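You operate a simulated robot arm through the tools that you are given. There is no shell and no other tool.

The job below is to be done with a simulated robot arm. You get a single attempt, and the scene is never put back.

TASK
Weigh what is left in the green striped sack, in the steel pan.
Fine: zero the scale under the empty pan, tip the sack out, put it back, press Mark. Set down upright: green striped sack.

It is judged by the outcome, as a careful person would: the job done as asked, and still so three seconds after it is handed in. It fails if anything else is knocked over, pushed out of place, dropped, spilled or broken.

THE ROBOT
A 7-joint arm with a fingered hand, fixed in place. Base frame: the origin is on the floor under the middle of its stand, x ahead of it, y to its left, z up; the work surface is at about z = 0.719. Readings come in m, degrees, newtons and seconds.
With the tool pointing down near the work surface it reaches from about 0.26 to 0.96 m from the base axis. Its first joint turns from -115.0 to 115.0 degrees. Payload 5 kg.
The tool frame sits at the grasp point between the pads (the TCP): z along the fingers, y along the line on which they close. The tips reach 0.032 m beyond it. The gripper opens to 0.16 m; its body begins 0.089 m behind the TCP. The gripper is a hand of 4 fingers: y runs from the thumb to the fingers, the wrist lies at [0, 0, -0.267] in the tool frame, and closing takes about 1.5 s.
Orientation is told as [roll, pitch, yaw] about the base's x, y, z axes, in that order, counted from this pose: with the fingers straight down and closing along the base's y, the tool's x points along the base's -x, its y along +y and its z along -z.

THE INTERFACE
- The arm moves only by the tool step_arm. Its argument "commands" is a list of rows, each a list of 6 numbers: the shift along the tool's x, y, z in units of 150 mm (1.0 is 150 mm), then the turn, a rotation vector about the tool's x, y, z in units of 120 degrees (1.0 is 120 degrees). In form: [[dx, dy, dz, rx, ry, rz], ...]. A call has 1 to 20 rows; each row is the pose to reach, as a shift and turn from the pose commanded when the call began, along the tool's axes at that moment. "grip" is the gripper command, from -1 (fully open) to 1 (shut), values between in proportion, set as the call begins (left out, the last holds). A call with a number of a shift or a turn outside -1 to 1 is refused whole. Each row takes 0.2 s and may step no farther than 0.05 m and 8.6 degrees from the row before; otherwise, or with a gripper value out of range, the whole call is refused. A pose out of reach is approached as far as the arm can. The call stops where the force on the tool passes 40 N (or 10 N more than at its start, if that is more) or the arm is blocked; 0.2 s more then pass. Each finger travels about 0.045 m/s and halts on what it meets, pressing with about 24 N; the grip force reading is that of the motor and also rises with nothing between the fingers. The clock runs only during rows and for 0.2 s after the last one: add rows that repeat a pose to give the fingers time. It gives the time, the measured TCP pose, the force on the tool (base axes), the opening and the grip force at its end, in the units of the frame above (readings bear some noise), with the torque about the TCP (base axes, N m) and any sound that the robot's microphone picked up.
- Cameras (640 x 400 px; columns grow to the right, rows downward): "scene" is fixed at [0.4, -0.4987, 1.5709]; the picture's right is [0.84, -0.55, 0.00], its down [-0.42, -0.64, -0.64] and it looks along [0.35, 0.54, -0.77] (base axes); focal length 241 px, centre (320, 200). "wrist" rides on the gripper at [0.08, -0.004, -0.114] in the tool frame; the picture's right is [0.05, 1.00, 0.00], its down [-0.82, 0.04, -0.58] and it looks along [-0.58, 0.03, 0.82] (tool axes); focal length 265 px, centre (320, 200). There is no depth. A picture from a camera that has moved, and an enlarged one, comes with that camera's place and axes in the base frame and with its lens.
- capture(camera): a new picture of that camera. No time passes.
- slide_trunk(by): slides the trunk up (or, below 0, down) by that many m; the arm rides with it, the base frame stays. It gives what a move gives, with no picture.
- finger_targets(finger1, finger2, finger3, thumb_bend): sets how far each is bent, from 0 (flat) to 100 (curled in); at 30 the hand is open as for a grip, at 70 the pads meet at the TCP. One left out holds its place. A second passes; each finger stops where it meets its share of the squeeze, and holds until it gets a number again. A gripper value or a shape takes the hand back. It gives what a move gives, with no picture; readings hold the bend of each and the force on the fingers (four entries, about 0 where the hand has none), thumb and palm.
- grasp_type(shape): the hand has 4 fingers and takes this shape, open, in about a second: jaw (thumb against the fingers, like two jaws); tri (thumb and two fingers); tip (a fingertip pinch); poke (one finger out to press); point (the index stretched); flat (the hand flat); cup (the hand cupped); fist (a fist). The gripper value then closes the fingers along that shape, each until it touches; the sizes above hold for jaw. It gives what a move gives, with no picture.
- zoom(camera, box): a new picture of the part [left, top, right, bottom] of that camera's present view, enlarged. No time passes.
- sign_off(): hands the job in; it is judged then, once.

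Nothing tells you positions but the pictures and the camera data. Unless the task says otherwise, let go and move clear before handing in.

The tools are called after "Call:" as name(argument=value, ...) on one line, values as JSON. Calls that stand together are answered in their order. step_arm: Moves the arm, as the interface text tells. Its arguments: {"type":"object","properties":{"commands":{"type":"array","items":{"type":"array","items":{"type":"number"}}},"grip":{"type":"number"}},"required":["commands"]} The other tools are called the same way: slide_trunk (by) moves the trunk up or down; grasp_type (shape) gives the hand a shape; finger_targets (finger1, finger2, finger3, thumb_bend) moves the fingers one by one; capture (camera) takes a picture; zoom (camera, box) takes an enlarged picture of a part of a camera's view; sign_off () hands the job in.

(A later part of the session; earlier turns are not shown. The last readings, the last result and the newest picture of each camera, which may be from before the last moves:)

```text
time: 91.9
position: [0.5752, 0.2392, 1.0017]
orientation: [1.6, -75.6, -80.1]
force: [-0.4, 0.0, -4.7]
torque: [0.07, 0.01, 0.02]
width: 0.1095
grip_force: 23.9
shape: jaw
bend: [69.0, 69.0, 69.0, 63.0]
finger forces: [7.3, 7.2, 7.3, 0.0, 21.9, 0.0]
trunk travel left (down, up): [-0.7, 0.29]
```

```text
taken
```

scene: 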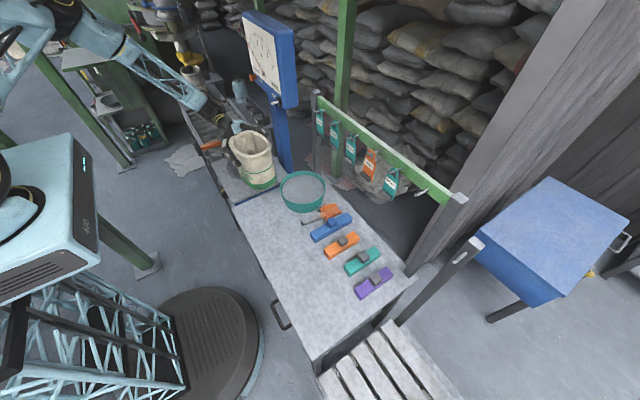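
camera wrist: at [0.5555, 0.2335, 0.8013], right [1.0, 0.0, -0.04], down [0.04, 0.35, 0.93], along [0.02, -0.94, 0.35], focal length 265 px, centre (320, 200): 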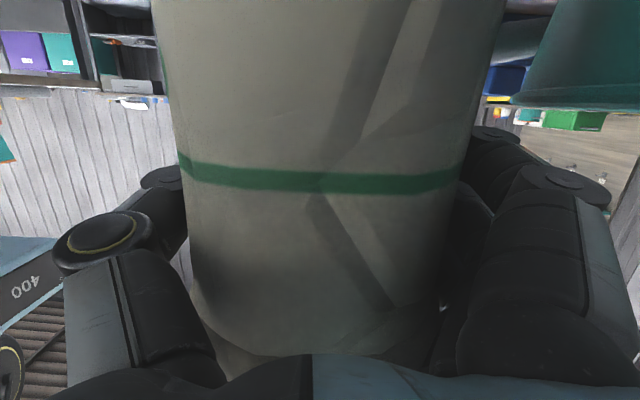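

Sack carried upright. Continuing the swing toward the pan.

Call:
step_arm(commands=[[0.04, 0.027, -0.155, -0.0161, 0, -0.0042], [0.08, 0.055, -0.309, -0.0323, 0, -0.0083], [0.121, 0.069, -0.468, -0.0484, 0, -0.0125], [0.162, 0.083, -0.627, -0.0645, 0, -0.0167], [0.205, 0.084, -0.793, -0.0807, 0, -0.0209], [0.248, 0.085, -0.958, -0.0968, 0, -0.025]])

Call:
zoom(camera="scene", box=[170, 60, 320, 210])

```text
time: 93.3
position: [0.5576, 0.3856, 0.999]
orientation: [1.4, -75.8, -68.0]
force: [-1.1, 0.7, -4.1]
torque: [0.07, 0.03, 0.0]
width: 0.1095
grip_force: 23.9
shape: jaw
bend: [69.0, 69.0, 69.0, 63.0]
finger forces: [7.3, 7.1, 7.2, 0.0, 21.7, 0.0]
trunk travel left (down, up): [-0.7, 0.29]
```

```text
2.67 times, centred on (245, 135) of scene
camera zoom: at [0.4, -0.4987, 1.5709], right [0.84, -0.55, 0.0], down [-0.42, -0.64, -0.64], along [0.35, 0.54, -0.77], focal length 643 px, centre (520, 373)
```

zoom: 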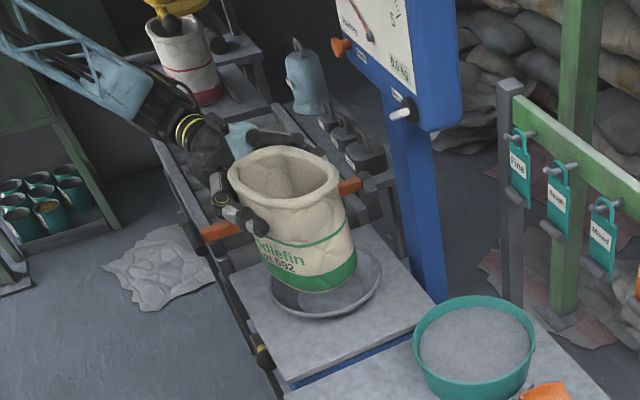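

Nearly over the pan. Final 5 cm, then lower to pouring height.

Call:
step_arm(commands=[[0.042, 0.052, -0.164, -0.0161, 0, -0.0041], [0.083, 0.104, -0.328, -0.0323, 0, -0.0082]])

Call:
slide_trunk(by=-0.06)

Call:
zoom(camera="scene", box=[170, 80, 310, 210])

Call:
capture(camera="wrist")

```text
time: 93.9
position: [0.5537, 0.4405, 1.0006]
orientation: [1.3, -75.7, -63.9]
force: [0.5, -0.3, -3.9]
torque: [0.09, 0.05, 0.0]
width: 0.1093
grip_force: 23.6
shape: jaw
bend: [69.0, 69.0, 69.0, 63.0]
finger forces: [7.3, 7.3, 7.3, 0.0, 21.7, 0.0]
trunk travel left (down, up): [-0.7, 0.29]
```

```text
time: 94.9
position: [0.5544, 0.44, 0.9408]
orientation: [1.6, -75.7, -64.1]
force: [0.6, 1.0, -4.4]
torque: [0.07, 0.07, -0.04]
width: 0.1093
grip_force: 23.3
shape: jaw
bend: [69.0, 69.0, 69.0, 63.0]
finger forces: [7.3, 7.2, 7.2, 0.0, 21.8, 0.1]
trunk travel left (down, up): [-0.64, 0.35]
```

```text
3.08 times, centred on (240, 145) of scene
camera zoom: at [0.4, -0.4987, 1.5709], right [0.84, -0.55, 0.0], down [-0.42, -0.64, -0.64], along [0.35, 0.54, -0.77], focal length 742 px, centre (566, 369)
```

zoom: 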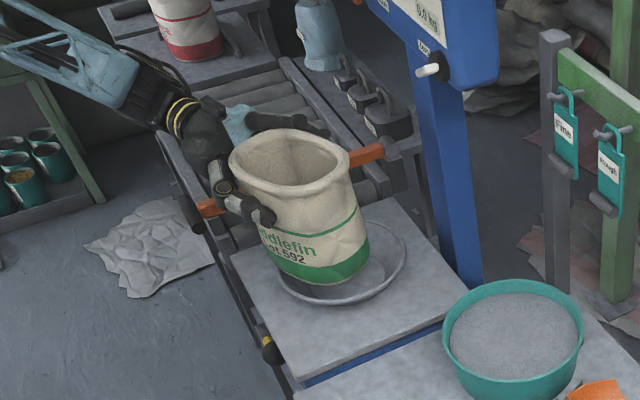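

```text
taken
camera wrist: at [0.4904, 0.5536, 0.8915], right [0.88, 0.47, -0.04], down [-0.13, 0.33, 0.93], along [0.45, -0.82, 0.36], focal length 265 px, centre (320, 200)
```

wrist: 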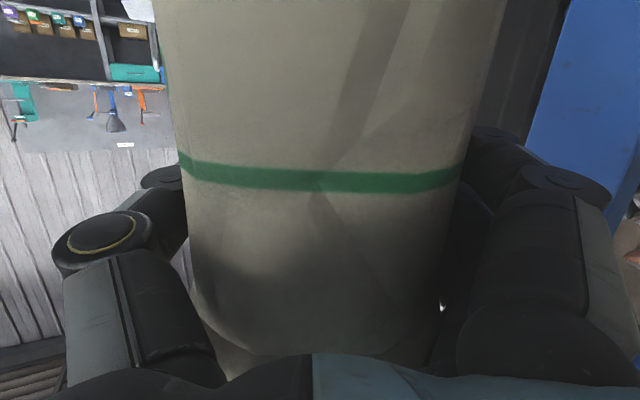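

The sack is above the pan. Starting to roll it toward the pan's far side: first 48° (below the flow angle), then check.

Call:
step_arm(commands=[[0, 0, 0, 0, 0, -0.0667], [0, 0, 0, 0, 0, -0.1333], [0, 0, 0, 0, 0, -0.2], [0, 0, 0, 0, 0, -0.2667], [0, 0, 0, 0, 0, -0.3333], [0, 0, 0, 0, 0, -0.4]])

Call:
zoom(camera="scene", box=[170, 70, 310, 200])

```text
time: 96.3
position: [0.5549, 0.4402, 0.94]
orientation: [-71.0, -40.8, 14.8]
force: [0.3, -0.1, -3.9]
torque: [0.13, -0.1, -0.01]
width: 0.1097
grip_force: 24.2
shape: jaw
bend: [69.0, 69.0, 69.0, 63.0]
finger forces: [8.5, 8.1, 8.1, 0.0, 21.4, 0.0]
trunk travel left (down, up): [-0.64, 0.35]
```

```text
3.08 times, centred on (240, 135) of scene
camera zoom: at [0.4, -0.4987, 1.5709], right [0.84, -0.55, 0.0], down [-0.42, -0.64, -0.64], along [0.35, 0.54, -0.77], focal length 742 px, centre (566, 400)
```

zoom: 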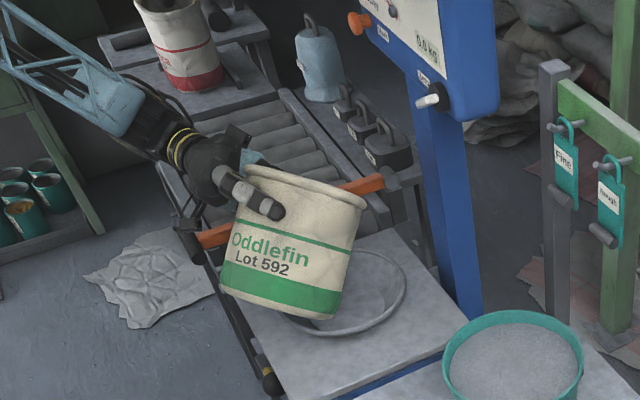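

Tilted 48°, nothing has flowed. Lowering 2.5 cm and rolling on to ~64°.

Call:
slide_trunk(by=-0.025)

Call:
step_arm(commands=[[0, 0, 0, 0, 0, -0.0667], [0, 0, 0, 0, 0, -0.1333], [0, 0, 0, 0, 0, -0.1333]])

Call:
zoom(camera="scene", box=[170, 70, 310, 200])

```text
time: 97.0
position: [0.5539, 0.4397, 0.9167]
orientation: [-70.9, -40.8, 14.7]
force: [0.7, 0.1, -4.3]
torque: [0.13, -0.08, -0.01]
width: 0.1095
grip_force: 24.3
shape: jaw
bend: [69.0, 69.0, 69.0, 63.0]
finger forces: [8.4, 8.3, 8.0, 0.0, 21.5, 0.1]
trunk travel left (down, up): [-0.615, 0.375]
```

```text
time: 97.8
position: [0.5523, 0.4397, 0.9158]
orientation: [-74.1, -25.5, 20.5]
force: [-0.3, 0.5, -5.3]
torque: [0.18, -0.14, -0.01]
width: 0.1095
grip_force: 23.9
shape: jaw
bend: [69.0, 69.0, 69.0, 63.0]
finger forces: [8.6, 8.4, 8.1, 0.0, 21.3, 0.1]
trunk travel left (down, up): [-0.615, 0.375]
```

```text
3.08 times, centred on (240, 135) of scene
camera zoom: at [0.4, -0.4987, 1.5709], right [0.84, -0.55, 0.0], down [-0.42, -0.64, -0.64], along [0.35, 0.54, -0.77], focal length 742 px, centre (566, 400)
```

zoom: 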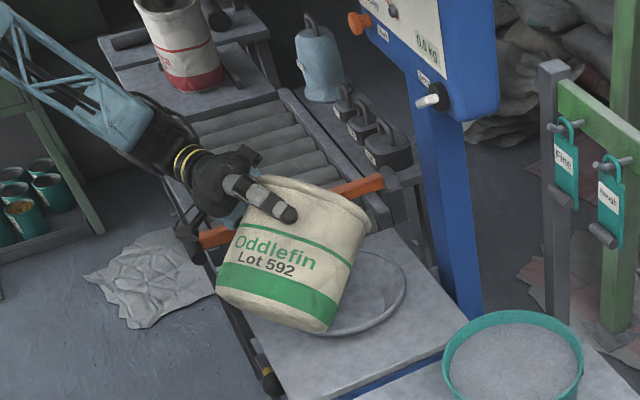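

At 64° it's still not flowing. Lowering 3.5 cm and continuing to roll in steps.

Call:
slide_trunk(by=-0.03)

Call:
step_arm(commands=[[0, 0, 0, 0, 0, -0.05], [0, 0, 0, 0, 0, -0.1], [0, 0, 0, 0, 0, -0.1], [0, 0, 0, 0, 0, -0.1]])

Call:
zoom(camera="scene", box=[170, 70, 310, 200])

Call:
capture(camera="wrist")

```text
time: 98.6
position: [0.5538, 0.4384, 0.8863]
orientation: [-74.1, -25.5, 20.4]
force: [0.9, -1.2, -3.4]
torque: [0.19, -0.11, 0.03]
width: 0.1095
grip_force: 24.0
shape: jaw
bend: [69.0, 69.0, 69.0, 63.0]
finger forces: [8.7, 8.4, 8.2, 0.0, 21.3, 0.0]
trunk travel left (down, up): [-0.585, 0.405]
```

```text
time: 99.6
position: [0.5531, 0.4404, 0.8877]
orientation: [-75.3, -13.9, 24.0]
force: [-0.2, 0.6, -4.7]
torque: [0.19, -0.13, -0.01]
width: 0.1094
grip_force: 24.1
shape: jaw
bend: [69.0, 69.0, 69.0, 63.0]
finger forces: [8.7, 8.5, 8.1, 0.0, 21.4, 0.1]
trunk travel left (down, up): [-0.585, 0.405]
```

```text
3.08 times, centred on (240, 135) of scene
camera zoom: at [0.4, -0.4987, 1.5709], right [0.84, -0.55, 0.0], down [-0.42, -0.64, -0.64], along [0.35, 0.54, -0.77], focal length 742 px, centre (566, 400)
```

zoom: 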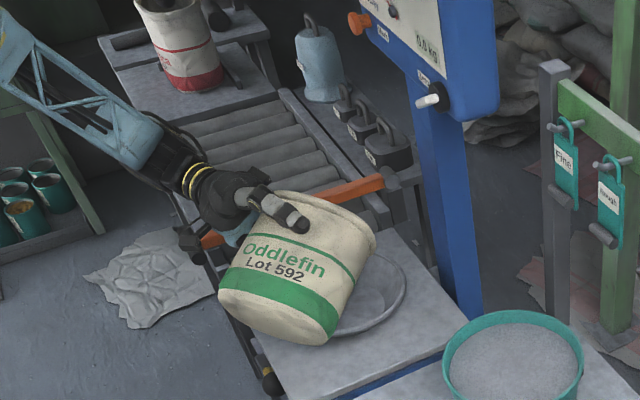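

```text
taken
camera wrist: at [0.4309, 0.5045, 0.8996], right [0.06, 0.31, -0.95], down [0.47, 0.83, 0.3], along [0.88, -0.47, -0.09], focal length 265 px, centre (320, 200)
```

wrist: 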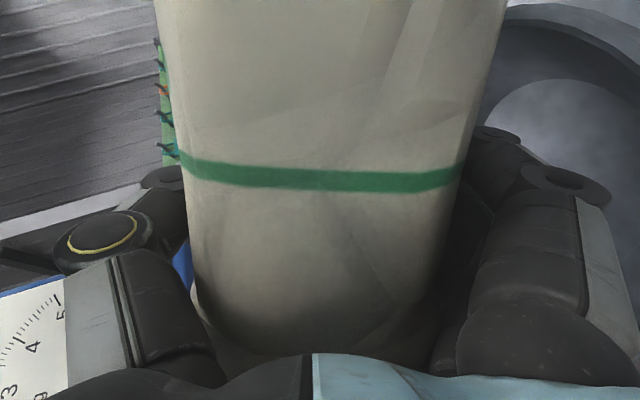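

The pan is right beneath, still empty. Continuing the roll.

Call:
step_arm(commands=[[0, 0, 0, 0, 0, -0.033], [0, 0, 0, 0, 0, -0.067], [0, 0, 0, 0, 0, -0.1], [0, 0, 0, 0, 0, -0.1], [0, 0, 0, 0, 0, -0.1]])

Call:
zoom(camera="scene", box=[170, 70, 310, 200])

Call:
capture(camera="wrist")

```text
time: 100.8
position: [0.5541, 0.4403, 0.8859]
orientation: [-75.6, -2.3, 26.9]
force: [0.9, 0.2, -4.0]
torque: [0.22, -0.14, -0.03]
width: 0.1093
grip_force: 23.7
shape: jaw
bend: [69.0, 69.0, 69.0, 63.0]
finger forces: [8.6, 8.7, 8.3, 0.1, 21.3, 0.0]
trunk travel left (down, up): [-0.585, 0.405]
```

```text
3.08 times, centred on (240, 135) of scene
camera zoom: at [0.4, -0.4987, 1.5709], right [0.84, -0.55, 0.0], down [-0.42, -0.64, -0.64], along [0.35, 0.54, -0.77], focal length 742 px, centre (566, 400)
```

zoom: 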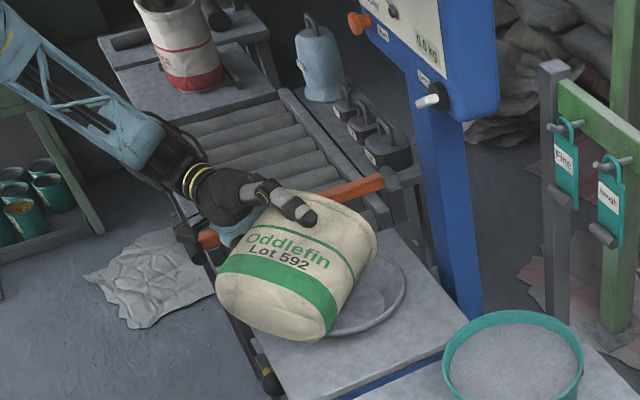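

```text
taken
camera wrist: at [0.4318, 0.5, 0.9152], right [-0.12, 0.21, -0.97], down [0.47, 0.87, 0.13], along [0.88, -0.43, -0.21], focal length 265 px, centre (320, 200)
```

wrist: 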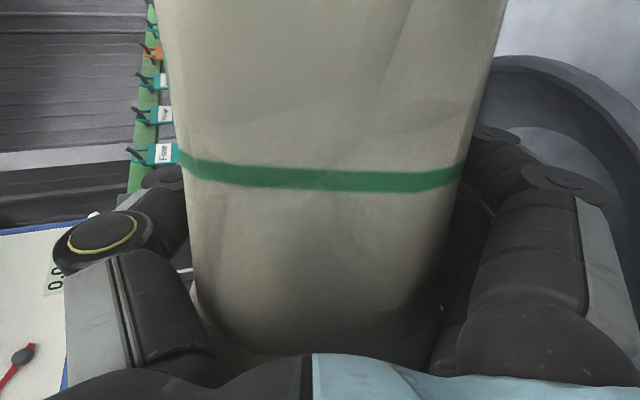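

Still no visible flow at 88° (dry powder holds at its repose angle). Rolling further, keeping the lip over the pan.

Call:
step_arm(commands=[[0, 0, 0, 0, 0, -0.033], [0, 0, 0, 0, 0, -0.067], [0, 0, 0, 0, 0, -0.1], [0, 0, 0, 0, 0, -0.1], [0, 0, 0, 0, 0, -0.1]])

Call:
zoom(camera="scene", box=[170, 70, 310, 200])

Call:
capture(camera="wrist")

```text
time: 102.0
position: [0.5539, 0.4402, 0.8864]
orientation: [-75.6, 9.3, 29.9]
force: [-1.0, -0.6, -5.7]
torque: [0.21, -0.12, 0.0]
width: 0.1094
grip_force: 23.9
shape: jaw
bend: [69.0, 69.0, 69.0, 63.0]
finger forces: [8.7, 8.5, 8.3, 0.0, 21.3, 0.0]
trunk travel left (down, up): [-0.585, 0.405]
```

```text
3.08 times, centred on (240, 135) of scene
camera zoom: at [0.4, -0.4987, 1.5709], right [0.84, -0.55, 0.0], down [-0.42, -0.64, -0.64], along [0.35, 0.54, -0.77], focal length 742 px, centre (566, 400)
```

zoom: 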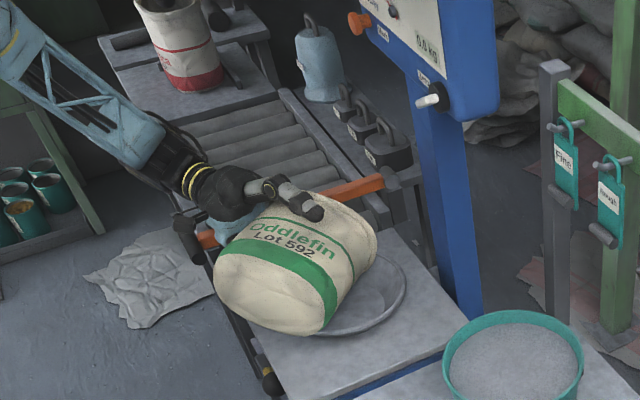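

```text
taken
camera wrist: at [0.4348, 0.4973, 0.9322], right [-0.3, 0.11, -0.95], down [0.43, 0.9, -0.03], along [0.85, -0.41, -0.32], focal length 265 px, centre (320, 200)
```

wrist: 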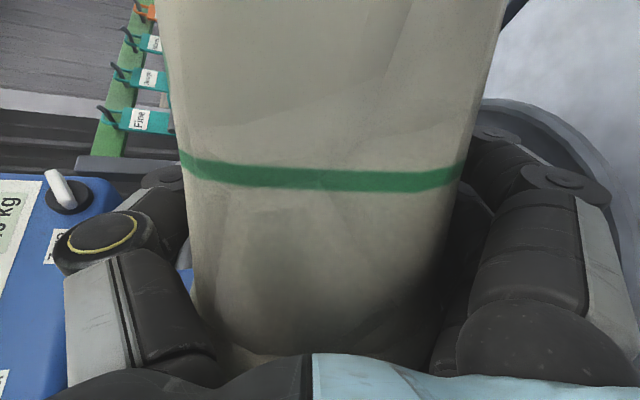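

Continuing to ~115° with a small outward shift so the lip stays over the pan's middle.

Call:
step_arm(commands=[[-0.025, -0.004, 0, 0, 0, -0.032], [-0.05, -0.009, 0, 0, 0, -0.063], [-0.075, -0.013, 0, 0, 0, -0.095], [-0.098, -0.017, 0, 0, 0, -0.125], [-0.098, -0.017, 0, 0, 0, -0.125], [-0.098, -0.017, 0, 0, 0, -0.125]])

Call:
zoom(camera="scene", box=[170, 50, 310, 200])

Call:
capture(camera="wrist")

```text
time: 103.4
position: [0.567, 0.4456, 0.8865]
orientation: [-74.3, 23.9, 33.9]
force: [-0.9, 0.0, -3.8]
torque: [0.19, -0.11, 0.01]
width: 0.1097
grip_force: 24.2
shape: jaw
bend: [69.0, 69.0, 69.0, 63.0]
finger forces: [8.6, 8.5, 8.2, 0.0, 21.5, 0.0]
trunk travel left (down, up): [-0.585, 0.405]
```

```text
2.67 times, centred on (240, 125) of scene
camera zoom: at [0.4, -0.4987, 1.5709], right [0.84, -0.55, 0.0], down [-0.42, -0.64, -0.64], along [0.35, 0.54, -0.77], focal length 643 px, centre (533, 400)
```

zoom: 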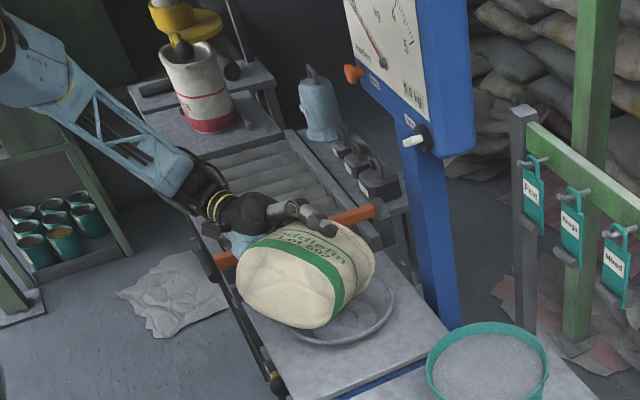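

```text
taken
camera wrist: at [0.4567, 0.503, 0.9508], right [-0.51, -0.02, -0.86], down [0.34, 0.91, -0.22], along [0.79, -0.41, -0.46], focal length 265 px, centre (320, 200)
```

wrist: 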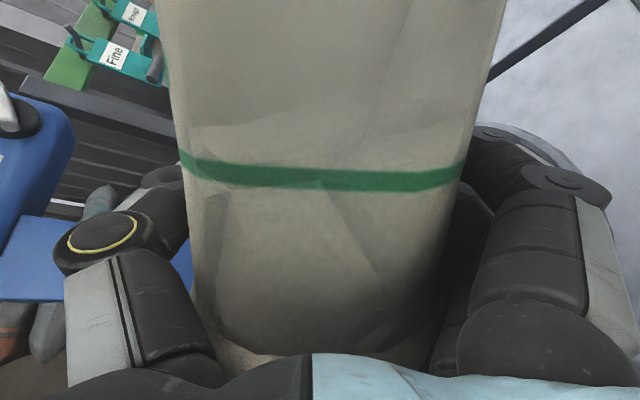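

Call:
zoom(camera="scene", box=[260, 60, 300, 110])

Call:
zoom(camera="scene", box=[215, 130, 280, 190])

```text
8.00 times, centred on (280, 85) of scene
camera zoom: at [0.4, -0.4987, 1.5709], right [0.84, -0.55, 0.0], down [-0.42, -0.64, -0.64], along [0.35, 0.54, -0.77], focal length 1928 px, centre (640, 1120)
```

zoom: 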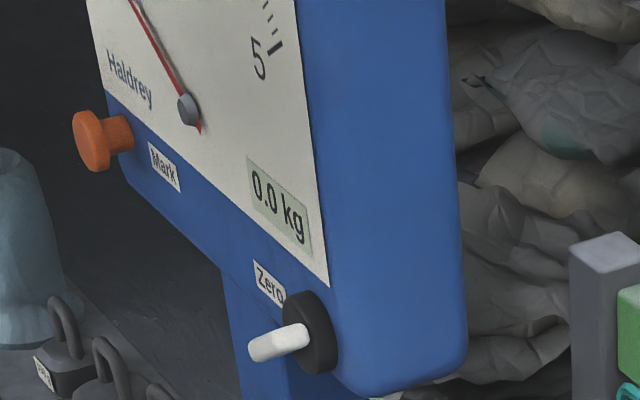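

```text
6.67 times, centred on (248, 160) of scene
camera zoom: at [0.4, -0.4987, 1.5709], right [0.84, -0.55, 0.0], down [-0.42, -0.64, -0.64], along [0.35, 0.54, -0.77], focal length 1606 px, centre (803, 467)
```

zoom: 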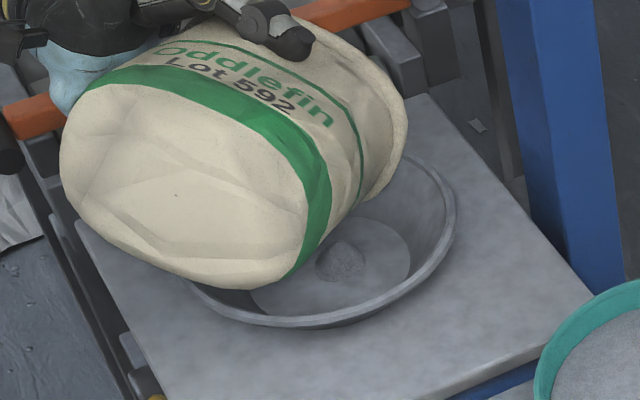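

A small heap has started forming at the pan's centre. Continuing slowly, with pauses to let it run out.

Call:
step_arm(commands=[[0, 0, 0, 0, 0, -0.033], [0, 0, 0, 0, 0, -0.067], [0, 0, 0, 0, 0, -0.067], [0, 0, 0, 0, 0, -0.067], [0, 0, 0, 0, 0, -0.067], [0, 0, 0, 0, 0, -0.067], [0, 0, 0, 0, 0, -0.067], [0, 0, 0, 0, 0, -0.067]])

Call:
zoom(camera="scene", box=[215, 130, 280, 190])

Call:
zoom(camera="scene", box=[260, 60, 300, 110])

```text
time: 105.2
position: [0.566, 0.4459, 0.8874]
orientation: [-73.2, 31.5, 36.5]
force: [0.9, -0.1, -1.5]
torque: [0.1, -0.02, 0.0]
width: 0.1095
grip_force: 24.1
shape: jaw
bend: [69.0, 69.0, 69.0, 63.0]
finger forces: [8.2, 8.1, 7.9, 0.0, 22.4, 0.0]
trunk travel left (down, up): [-0.585, 0.405]
```

```text
6.67 times, centred on (248, 160) of scene
camera zoom: at [0.4, -0.4987, 1.5709], right [0.84, -0.55, 0.0], down [-0.42, -0.64, -0.64], along [0.35, 0.54, -0.77], focal length 1606 px, centre (803, 467)
```

zoom: 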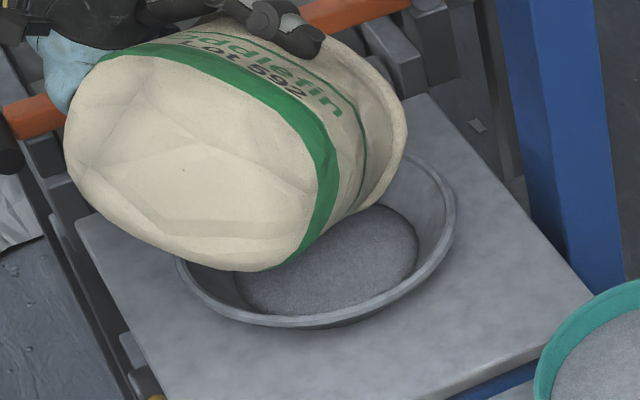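

```text
8.00 times, centred on (280, 85) of scene
camera zoom: at [0.4, -0.4987, 1.5709], right [0.84, -0.55, 0.0], down [-0.42, -0.64, -0.64], along [0.35, 0.54, -0.77], focal length 1928 px, centre (640, 1120)
```

zoom: 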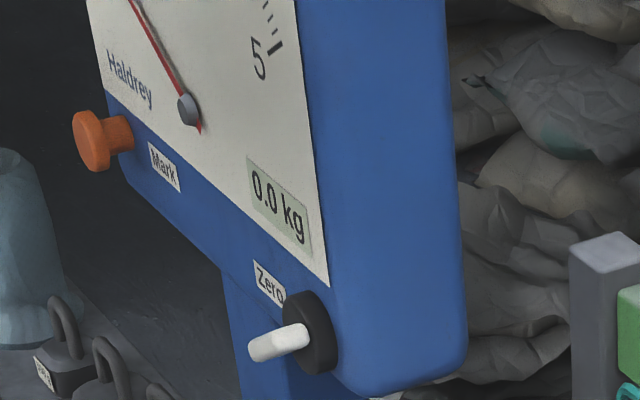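

The contents are flowing into the pan (hand load dropped). The display hasn't moved yet; I'll wait a bit and look again.

Call:
step_arm(commands=[[0, 0, 0, 0, 0, 0], [0, 0, 0, 0, 0, 0], [0, 0, 0, 0, 0, 0], [0, 0, 0, 0, 0, 0], [0, 0, 0, 0, 0, 0], [0, 0, 0, 0, 0, 0]])

Call:
zoom(camera="scene", box=[240, 10, 300, 110])

Call:
zoom(camera="scene", box=[200, 130, 290, 220])

```text
time: 106.6
position: [0.5672, 0.4474, 0.8856]
orientation: [-73.2, 31.6, 36.6]
force: [0.3, 0.0, -2.5]
torque: [0.13, -0.05, -0.02]
width: 0.1097
grip_force: 24.0
shape: jaw
bend: [69.0, 69.0, 69.0, 63.0]
finger forces: [8.1, 8.2, 8.0, 0.0, 22.5, 0.0]
trunk travel left (down, up): [-0.585, 0.405]
```

```text
4.00 times, centred on (270, 60) of scene
camera zoom: at [0.4, -0.4987, 1.5709], right [0.84, -0.55, 0.0], down [-0.42, -0.64, -0.64], along [0.35, 0.54, -0.77], focal length 964 px, centre (520, 760)
```

zoom: 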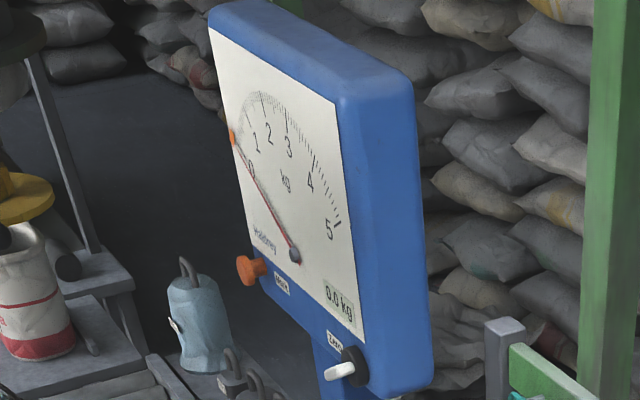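

```text
4.44 times, centred on (245, 175) of scene
camera zoom: at [0.4, -0.4987, 1.5709], right [0.84, -0.55, 0.0], down [-0.42, -0.64, -0.64], along [0.35, 0.54, -0.77], focal length 1071 px, centre (653, 311)
```

zoom: 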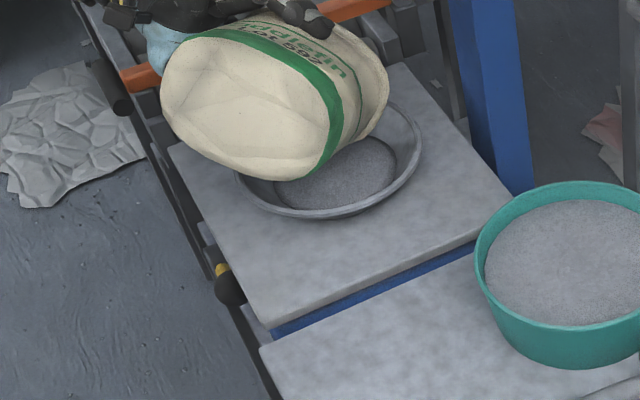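

The pan is filling at its centre with nothing outside it. I'll finish emptying the sack first (more roll, slight outward shift), then recheck the display.

Call:
step_arm(commands=[[-0.028, -0.018, 0, 0, 0, -0.042], [-0.056, -0.036, 0, 0, 0, -0.083], [-0.084, -0.055, 0, 0, 0, -0.125], [-0.112, -0.073, 0, 0, 0, -0.167], [-0.112, -0.073, 0, 0, 0, -0.167], [-0.112, -0.073, 0, 0, 0, -0.167], [-0.112, -0.073, 0, 0, 0, -0.167], [-0.112, -0.073, 0, 0, 0, -0.167]])

Call:
zoom(camera="scene", box=[200, 130, 290, 220])

Call:
zoom(camera="scene", box=[240, 10, 300, 110])

```text
time: 108.4
position: [0.5844, 0.4559, 0.8882]
orientation: [-67.3, 50.4, 45.3]
force: [-0.4, 0.3, -1.4]
torque: [0.01, -0.01, 0.0]
width: 0.1096
grip_force: 24.5
shape: jaw
bend: [69.0, 69.0, 69.0, 63.0]
finger forces: [7.7, 7.9, 7.7, 0.1, 22.9, 0.1]
trunk travel left (down, up): [-0.585, 0.405]
```

```text
4.44 times, centred on (245, 175) of scene
camera zoom: at [0.4, -0.4987, 1.5709], right [0.84, -0.55, 0.0], down [-0.42, -0.64, -0.64], along [0.35, 0.54, -0.77], focal length 1071 px, centre (653, 311)
```

zoom: 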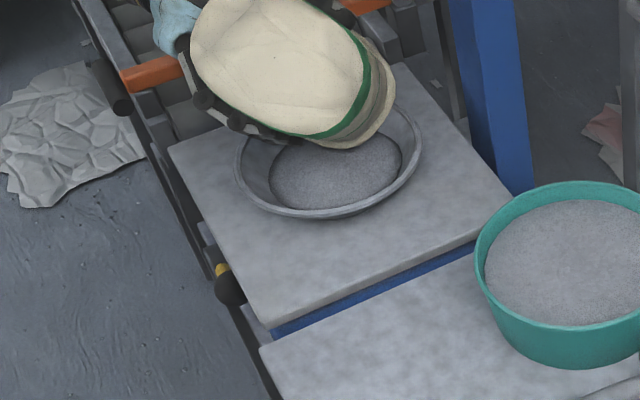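

```text
4.00 times, centred on (270, 60) of scene
camera zoom: at [0.4, -0.4987, 1.5709], right [0.84, -0.55, 0.0], down [-0.42, -0.64, -0.64], along [0.35, 0.54, -0.77], focal length 964 px, centre (520, 760)
```

zoom: 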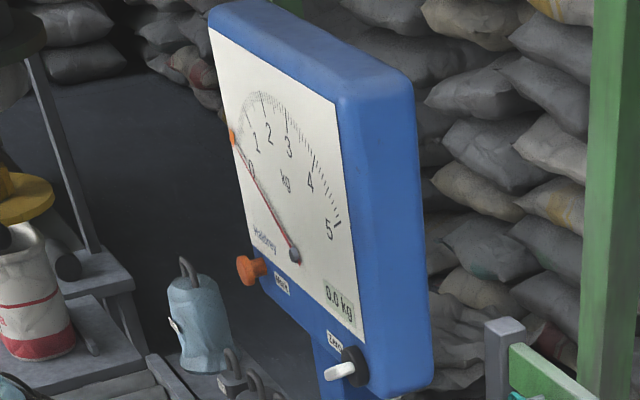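

More has gone in, all inside the pan. I'll roll on to ~165° to empty it completely and wait.

Call:
step_arm(commands=[[0, 0, 0, 0, 0, -0.05], [0, 0, 0, 0, 0, -0.1], [0, 0, 0, 0, 0, -0.15], [0, 0, 0, 0, 0, -0.19], [0, 0, 0, 0, 0, -0.19], [0, 0, 0, 0, 0, -0.19], [0, 0, 0, 0, 0, -0.19], [0, 0, 0, 0, 0, -0.19], [0, 0, 0, 0, 0, -0.19], [0, 0, 0, 0, 0, -0.19], [0, 0, 0, 0, 0, -0.19], [0, 0, 0, 0, 0, -0.19]])

Call:
zoom(camera="scene", box=[200, 130, 290, 220])

Call:
zoom(camera="scene", box=[240, 10, 300, 110])

Call:
capture(camera="wrist")

```text
time: 111.0
position: [0.5845, 0.4556, 0.8876]
orientation: [-44.6, 69.7, 71.2]
force: [-0.2, 0.5, 0.5]
torque: [0.04, -0.03, -0.04]
width: 0.1096
grip_force: 24.0
shape: jaw
bend: [69.0, 69.0, 69.0, 63.0]
finger forces: [7.7, 7.8, 7.7, 0.0, 23.0, 0.0]
trunk travel left (down, up): [-0.585, 0.405]
```

```text
4.44 times, centred on (245, 175) of scene
camera zoom: at [0.4, -0.4987, 1.5709], right [0.84, -0.55, 0.0], down [-0.42, -0.64, -0.64], along [0.35, 0.54, -0.77], focal length 1071 px, centre (653, 311)
```

zoom: 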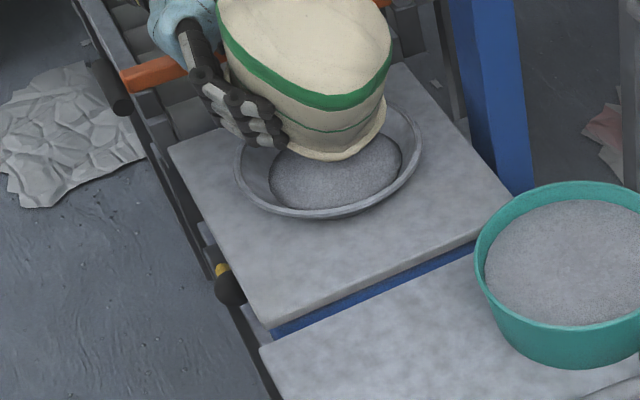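

```text
4.00 times, centred on (270, 60) of scene
camera zoom: at [0.4, -0.4987, 1.5709], right [0.84, -0.55, 0.0], down [-0.42, -0.64, -0.64], along [0.35, 0.54, -0.77], focal length 964 px, centre (520, 760)
```

zoom: 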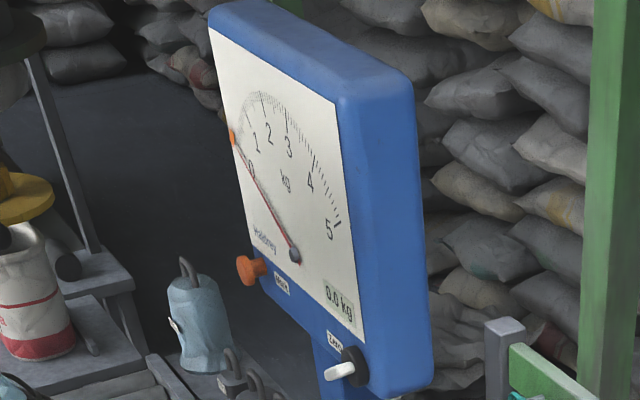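

```text
taken
camera wrist: at [0.5282, 0.5284, 0.9919], right [-0.89, -0.41, -0.19], down [-0.2, 0.75, -0.63], along [0.4, -0.52, -0.75], focal length 265 px, centre (320, 200)
```

wrist: 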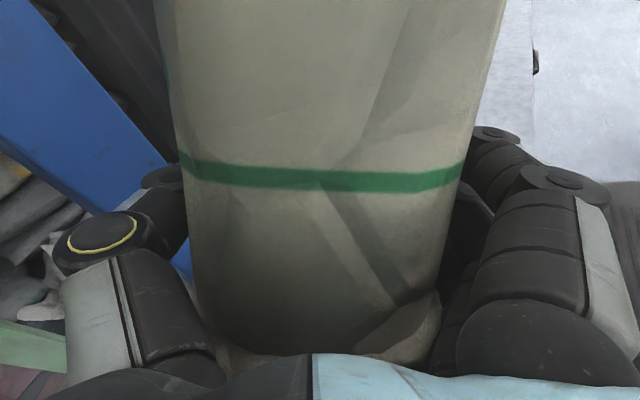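

The sack is empty (hand load near zero) and everything landed in the pan, but the display hasn't moved; I'll inspect the Free/Tight lever after putting the sack back. Raising and rolling the sack upright first.

Call:
slide_trunk(by=0.09)

Call:
step_arm(commands=[[0, 0, 0, 0, 0, 0.067], [0, 0, 0, 0, 0, 0.133], [0, 0, 0, 0, 0, 0.2], [0, 0, 0, 0, 0, 0.267], [0, 0, 0, 0, 0, 0.333], [0, 0, 0, 0, 0, 0.4], [0, 0, 0, 0, 0, 0.467], [0, 0, 0, 0, 0, 0.533], [0, 0, 0, 0, 0, 0.6], [0, 0, 0, 0, 0, 0.667], [0, 0, 0, 0, 0, 0.733], [0, 0, 0, 0, 0, 0.8], [0, 0, 0, 0, 0, 0.867], [0, 0, 0, 0, 0, 0.933], [0, 0, 0, 0, 0, 1.0]])

Call:
step_arm(commands=[[0, 0, 0, 0, 0, 0.066], [0, 0, 0, 0, 0, 0.132], [0, 0, 0, 0, 0, 0.198], [0, 0, 0, 0, 0, 0.264], [0, 0, 0, 0, 0, 0.324], [0, 0, 0, 0, 0, 0.3823]])

Call:
zoom(camera="scene", box=[170, 60, 310, 210])

```text
time: 112.2
position: [0.5839, 0.4553, 0.9766]
orientation: [-44.6, 69.7, 71.0]
force: [-0.6, -0.1, -0.1]
torque: [0.01, -0.03, 0.0]
width: 0.1093
grip_force: 24.6
shape: jaw
bend: [69.0, 69.0, 69.0, 63.0]
finger forces: [7.7, 7.7, 7.7, 0.0, 23.1, 0.1]
trunk travel left (down, up): [-0.675, 0.315]
```

```text
time: 115.5
position: [0.5851, 0.4553, 0.9766]
orientation: [-70.2, -42.9, 13.8]
force: [-0.2, -0.4, -0.5]
torque: [0.04, -0.03, -0.02]
width: 0.1094
grip_force: 24.1
shape: jaw
bend: [69.0, 69.0, 69.0, 63.0]
finger forces: [7.7, 7.8, 7.7, 0.1, 22.9, 0.0]
trunk travel left (down, up): [-0.675, 0.315]
```

```text
time: 116.8
position: [0.5848, 0.4554, 0.978]
orientation: [1.9, -75.7, -64.5]
force: [0.4, 0.2, 0.2]
torque: [0.01, -0.02, -0.01]
width: 0.1094
grip_force: 24.3
shape: jaw
bend: [69.0, 69.0, 69.0, 63.0]
finger forces: [7.6, 7.7, 7.7, 0.0, 23.0, 0.0]
trunk travel left (down, up): [-0.675, 0.315]
```

```text
2.67 times, centred on (240, 135) of scene
camera zoom: at [0.4, -0.4987, 1.5709], right [0.84, -0.55, 0.0], down [-0.42, -0.64, -0.64], along [0.35, 0.54, -0.77], focal length 643 px, centre (533, 373)
```

zoom: 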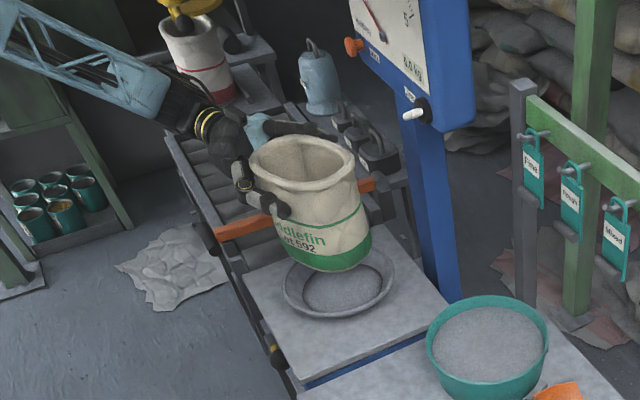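

The sack is upright and empty. Raising a little and swinging back to its original spot.

Call:
slide_trunk(by=0.025)

Call:
step_arm(commands=[[-0.058, -0.112, 0.227, 0.0248, 0, 0.0063], [-0.116, -0.224, 0.455, 0.0495, 0, 0.0126], [-0.174, -0.336, 0.682, 0.0743, 0, 0.0189]])

Call:
step_arm(commands=[[-0.06, -0.094, 0.236, 0.0248, 0, 0.0063], [-0.12, -0.189, 0.471, 0.0495, 0, 0.0126], [-0.18, -0.283, 0.707, 0.0743, 0, 0.0189]])

Call:
zoom(camera="scene", box=[170, 60, 330, 230])

```text
time: 117.6
position: [0.5836, 0.4566, 1.0021]
orientation: [1.5, -75.8, -64.1]
force: [0.9, 0.5, -0.8]
torque: [0.02, 0.02, 0.0]
width: 0.1096
grip_force: 23.2
shape: jaw
bend: [69.0, 69.0, 69.0, 63.0]
finger forces: [7.6, 7.7, 7.7, 0.0, 23.1, 0.1]
trunk travel left (down, up): [-0.7, 0.29]
```

```text
time: 118.4
position: [0.5892, 0.3385, 0.9994]
orientation: [1.7, -75.7, -73.5]
force: [0.0, -0.4, -0.3]
torque: [0.04, 0.06, 0.02]
width: 0.1095
grip_force: 23.6
shape: jaw
bend: [69.0, 69.0, 69.0, 63.0]
finger forces: [7.5, 7.7, 7.7, 0.0, 22.8, 0.0]
trunk travel left (down, up): [-0.7, 0.29]
```

```text
time: 119.2
position: [0.5801, 0.2206, 0.999]
orientation: [1.5, -75.5, -82.5]
force: [0.8, 0.7, 0.0]
torque: [0.02, 0.02, -0.01]
width: 0.1094
grip_force: 25.0
shape: jaw
bend: [69.0, 69.0, 69.0, 63.0]
finger forces: [7.5, 7.6, 7.6, 0.1, 22.5, 0.0]
trunk travel left (down, up): [-0.7, 0.29]
```

```text
2.35 times, centred on (250, 145) of scene
camera zoom: at [0.4, -0.4987, 1.5709], right [0.84, -0.55, 0.0], down [-0.42, -0.64, -0.64], along [0.35, 0.54, -0.77], focal length 567 px, centre (485, 329)
```

zoom: 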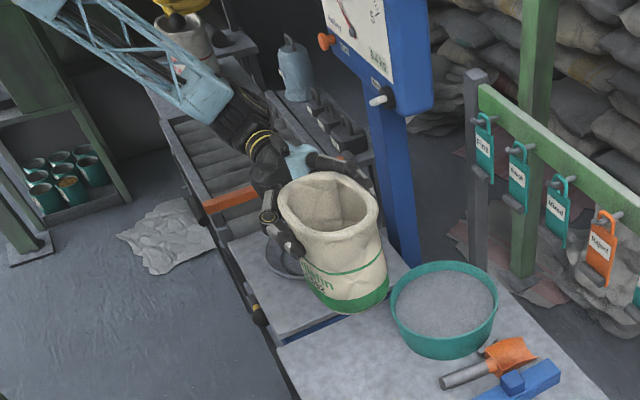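

Final swing back above the original sack position.

Call:
step_arm(commands=[[-0.063, -0.082, 0.244, 0.0261, 0, 0.0067], [-0.126, -0.163, 0.488, 0.0521, 0, 0.0135], [-0.189, -0.245, 0.732, 0.0782, 0, 0.0202]])

Call:
zoom(camera="scene", box=[200, 100, 330, 240])

```text
time: 120.0
position: [0.5658, 0.1017, 1.0]
orientation: [1.3, -75.5, -92.2]
force: [0.1, 0.1, -1.1]
torque: [0.02, 0.02, 0.0]
width: 0.109
grip_force: 24.1
shape: jaw
bend: [69.0, 69.0, 69.0, 63.0]
finger forces: [7.4, 7.5, 7.5, 0.0, 22.3, 0.0]
trunk travel left (down, up): [-0.7, 0.29]
```

```text
2.86 times, centred on (265, 170) of scene
camera zoom: at [0.4, -0.4987, 1.5709], right [0.84, -0.55, 0.0], down [-0.42, -0.64, -0.64], along [0.35, 0.54, -0.77], focal length 688 px, centre (477, 286)
```

zoom: 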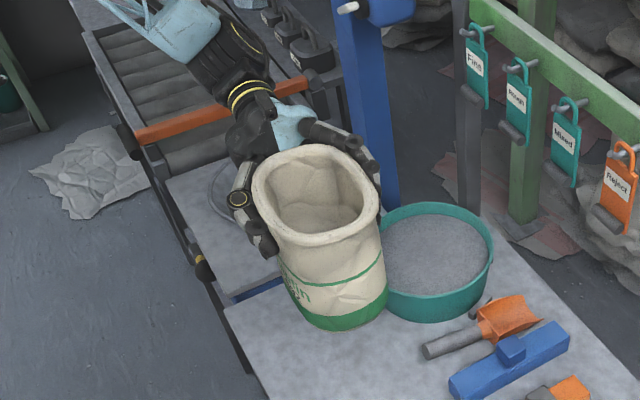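

Small x correction, then lowering to the bench.

Call:
step_arm(commands=[[0.002, -0.052, -0.012, 0, 0, 0], [0.002, -0.052, -0.012, 0, 0, 0]])

Call:
slide_trunk(by=-0.13)

Call:
zoom(camera="scene", box=[220, 130, 320, 240])

```text
time: 120.6
position: [0.5576, 0.1037, 1.0007]
orientation: [1.5, -75.5, -92.1]
force: [0.1, -1.3, -0.9]
torque: [0.0, -0.01, 0.01]
width: 0.1094
grip_force: 23.7
shape: jaw
bend: [69.0, 69.0, 69.0, 63.0]
finger forces: [7.4, 7.5, 7.5, 0.0, 22.5, 0.1]
trunk travel left (down, up): [-0.7, 0.29]
```

```text
time: 122.1
position: [0.5574, 0.1051, 0.8719]
orientation: [1.5, -75.4, -92.2]
force: [0.2, 0.0, -0.8]
torque: [0.0, 0.01, 0.03]
width: 0.1094
grip_force: 24.6
shape: jaw
bend: [69.0, 69.0, 69.0, 63.0]
finger forces: [7.5, 7.5, 7.5, 0.0, 22.4, 0.0]
trunk travel left (down, up): [-0.57, 0.42]
```

```text
3.64 times, centred on (270, 185) of scene
camera zoom: at [0.4, -0.4987, 1.5709], right [0.84, -0.55, 0.0], down [-0.42, -0.64, -0.64], along [0.35, 0.54, -0.77], focal length 876 px, centre (502, 254)
```

zoom: 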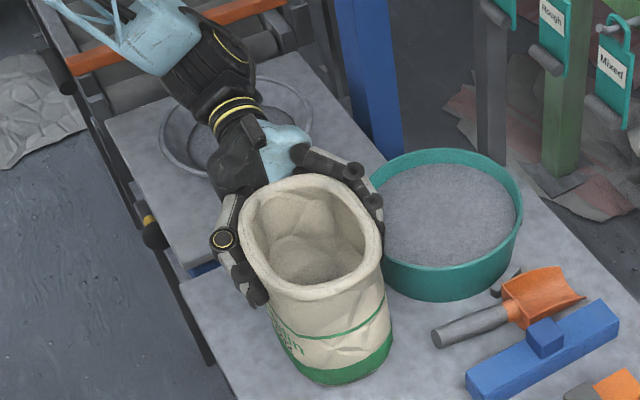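

The sack is visibly empty inside. Lowering the last 2 cm gently.

Call:
step_arm(commands=[[0.032, 0, 0.008, 0, 0, 0], [0.065, 0, 0.017, 0, 0, 0], [0.097, 0, 0.025, 0, 0, 0], [0.129, 0, 0.033, 0, 0, 0]])

```text
time: 123.1
position: [0.5586, 0.1047, 0.8525]
orientation: [1.5, -75.5, -92.0]
force: [-1.1, 0.2, -0.6]
torque: [0.03, 0.02, 0.03]
width: 0.1094
grip_force: 24.2
shape: jaw
bend: [69.0, 69.0, 69.0, 63.0]
finger forces: [7.4, 7.5, 7.5, 0.0, 22.3, 0.0]
trunk travel left (down, up): [-0.57, 0.42]
```

Call:
step_arm(commands=[[0.01, 0, 0.0025, 0, 0, 0], [0.02, 0, 0.005, 0, 0, 0]])

Call:
zoom(camera="scene", box=[220, 130, 320, 240])

```text
time: 123.7
position: [0.5584, 0.1031, 0.8497]
orientation: [1.7, -75.6, -92.3]
force: [-0.8, 1.4, 11.1]
torque: [-0.16, 0.12, -0.01]
width: 0.1095
grip_force: 23.8
shape: jaw
bend: [69.0, 69.0, 69.0, 63.0]
finger forces: [7.3, 7.2, 7.3, 0.0, 23.0, 0.1]
trunk travel left (down, up): [-0.57, 0.42]
```

```text
3.64 times, centred on (270, 185) of scene
camera zoom: at [0.4, -0.4987, 1.5709], right [0.84, -0.55, 0.0], down [-0.42, -0.64, -0.64], along [0.35, 0.54, -0.77], focal length 876 px, centre (502, 254)
```

zoom: 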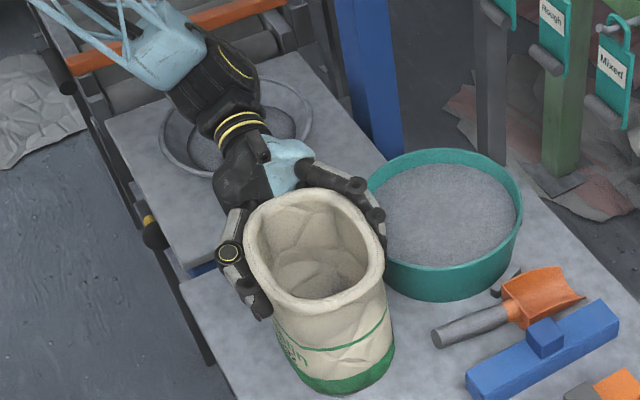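

The sack rests on the bench at its original spot. Opening the hand fully.

Call:
step_arm(commands=[[-0.006, 0, -0.001, 0, 0, 0], [-0.006, 0, -0.001, 0, 0, 0], [-0.006, 0, -0.001, 0, 0, 0], [-0.006, 0, -0.001, 0, 0, 0], [-0.006, 0, -0.001, 0, 0, 0], [-0.006, 0, -0.001, 0, 0, 0], [-0.006, 0, -0.001, 0, 0, 0]], grip=-1)

Call:
zoom(camera="scene", box=[220, 130, 320, 240])

Call:
capture(camera="wrist")

```text
time: 125.3
position: [0.5578, 0.1041, 0.8493]
orientation: [1.5, -75.6, -92.3]
force: [0.4, 0.8, -0.2]
torque: [-0.01, 0.04, 0.02]
width: 0.16
grip_force: 0.1
shape: jaw
bend: [30.0, 30.0, 30.0, 30.0]
finger forces: [0.1, 0.0, 0.0, 0.0, 0.0, 0.1]
trunk travel left (down, up): [-0.57, 0.42]
```

```text
3.64 times, centred on (270, 185) of scene
camera zoom: at [0.4, -0.4987, 1.5709], right [0.84, -0.55, 0.0], down [-0.42, -0.64, -0.64], along [0.35, 0.54, -0.77], focal length 876 px, centre (502, 254)
```

zoom: 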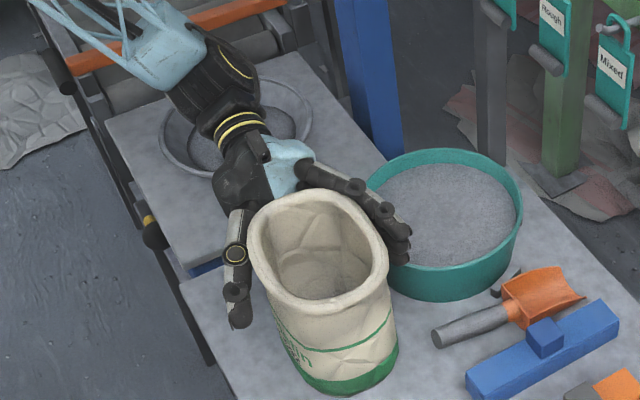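

```text
taken
camera wrist: at [0.5558, 0.2344, 0.801], right [1.0, 0.0, -0.04], down [0.04, 0.35, 0.93], along [0.02, -0.94, 0.35], focal length 265 px, centre (320, 200)
```

wrist: 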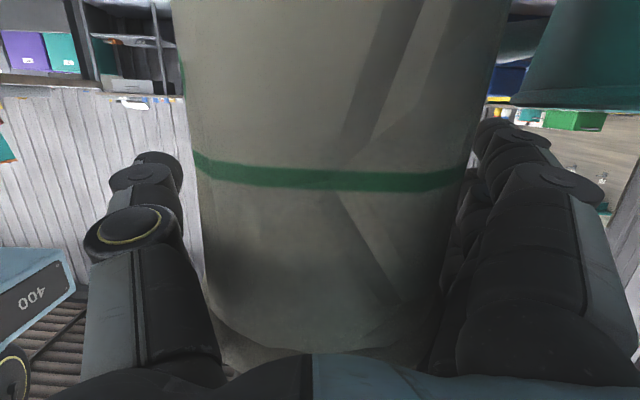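

The sack stands upright and free. Backing the hand away up and to the left along the approach path.

Call:
step_arm(commands=[[-0.042, 0.0, -0.123, 0, 0, 0], [-0.083, 0.0, -0.247, 0, 0, 0], [-0.125, 0.0, -0.37, 0, 0, 0], [-0.21, 0.0, -0.56, 0, 0, 0], [-0.3, 0.0, -0.746, 0, 0, 0]])

Call:
slide_trunk(by=0.12)

Call:
capture(camera="scene")

Call:
zoom(camera="scene", box=[240, 10, 300, 110])

Call:
zoom(camera="scene", box=[200, 150, 300, 240])

```text
time: 126.5
position: [0.561, 0.2029, 0.9211]
orientation: [1.4, -75.5, -92.2]
force: [-0.2, -0.1, 0.4]
torque: [0.0, 0.01, 0.01]
width: 0.1599
grip_force: 0.0
shape: jaw
bend: [30.0, 30.0, 30.0, 30.0]
finger forces: [0.0, 0.0, 0.0, 0.0, 0.0, 0.1]
trunk travel left (down, up): [-0.57, 0.42]
```

```text
time: 128.0
position: [0.5615, 0.2031, 1.0401]
orientation: [1.5, -75.6, -92.2]
force: [-0.1, 0.5, 0.9]
torque: [-0.02, -0.02, 0.0]
width: 0.1598
grip_force: 0.0
shape: jaw
bend: [30.0, 30.0, 30.0, 30.0]
finger forces: [0.0, 0.0, 0.1, 0.0, 0.0, 0.0]
trunk travel left (down, up): [-0.69, 0.3]
```

```text
taken
```

scene: 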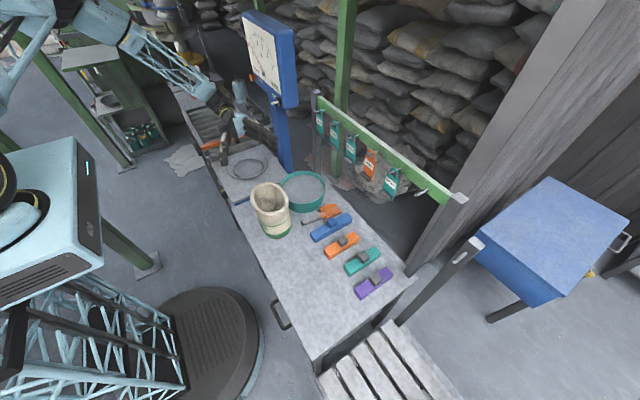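

```text
4.00 times, centred on (270, 60) of scene
camera zoom: at [0.4, -0.4987, 1.5709], right [0.84, -0.55, 0.0], down [-0.42, -0.64, -0.64], along [0.35, 0.54, -0.77], focal length 964 px, centre (520, 760)
```

zoom: 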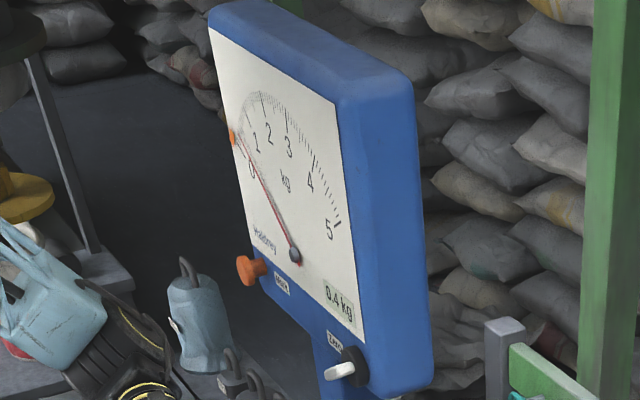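

```text
4.44 times, centred on (250, 195) of scene
camera zoom: at [0.4, -0.4987, 1.5709], right [0.84, -0.55, 0.0], down [-0.42, -0.64, -0.64], along [0.35, 0.54, -0.77], focal length 1071 px, centre (631, 222)
```

zoom: 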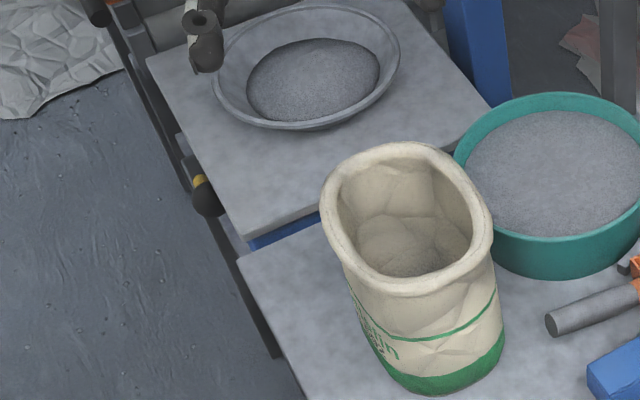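

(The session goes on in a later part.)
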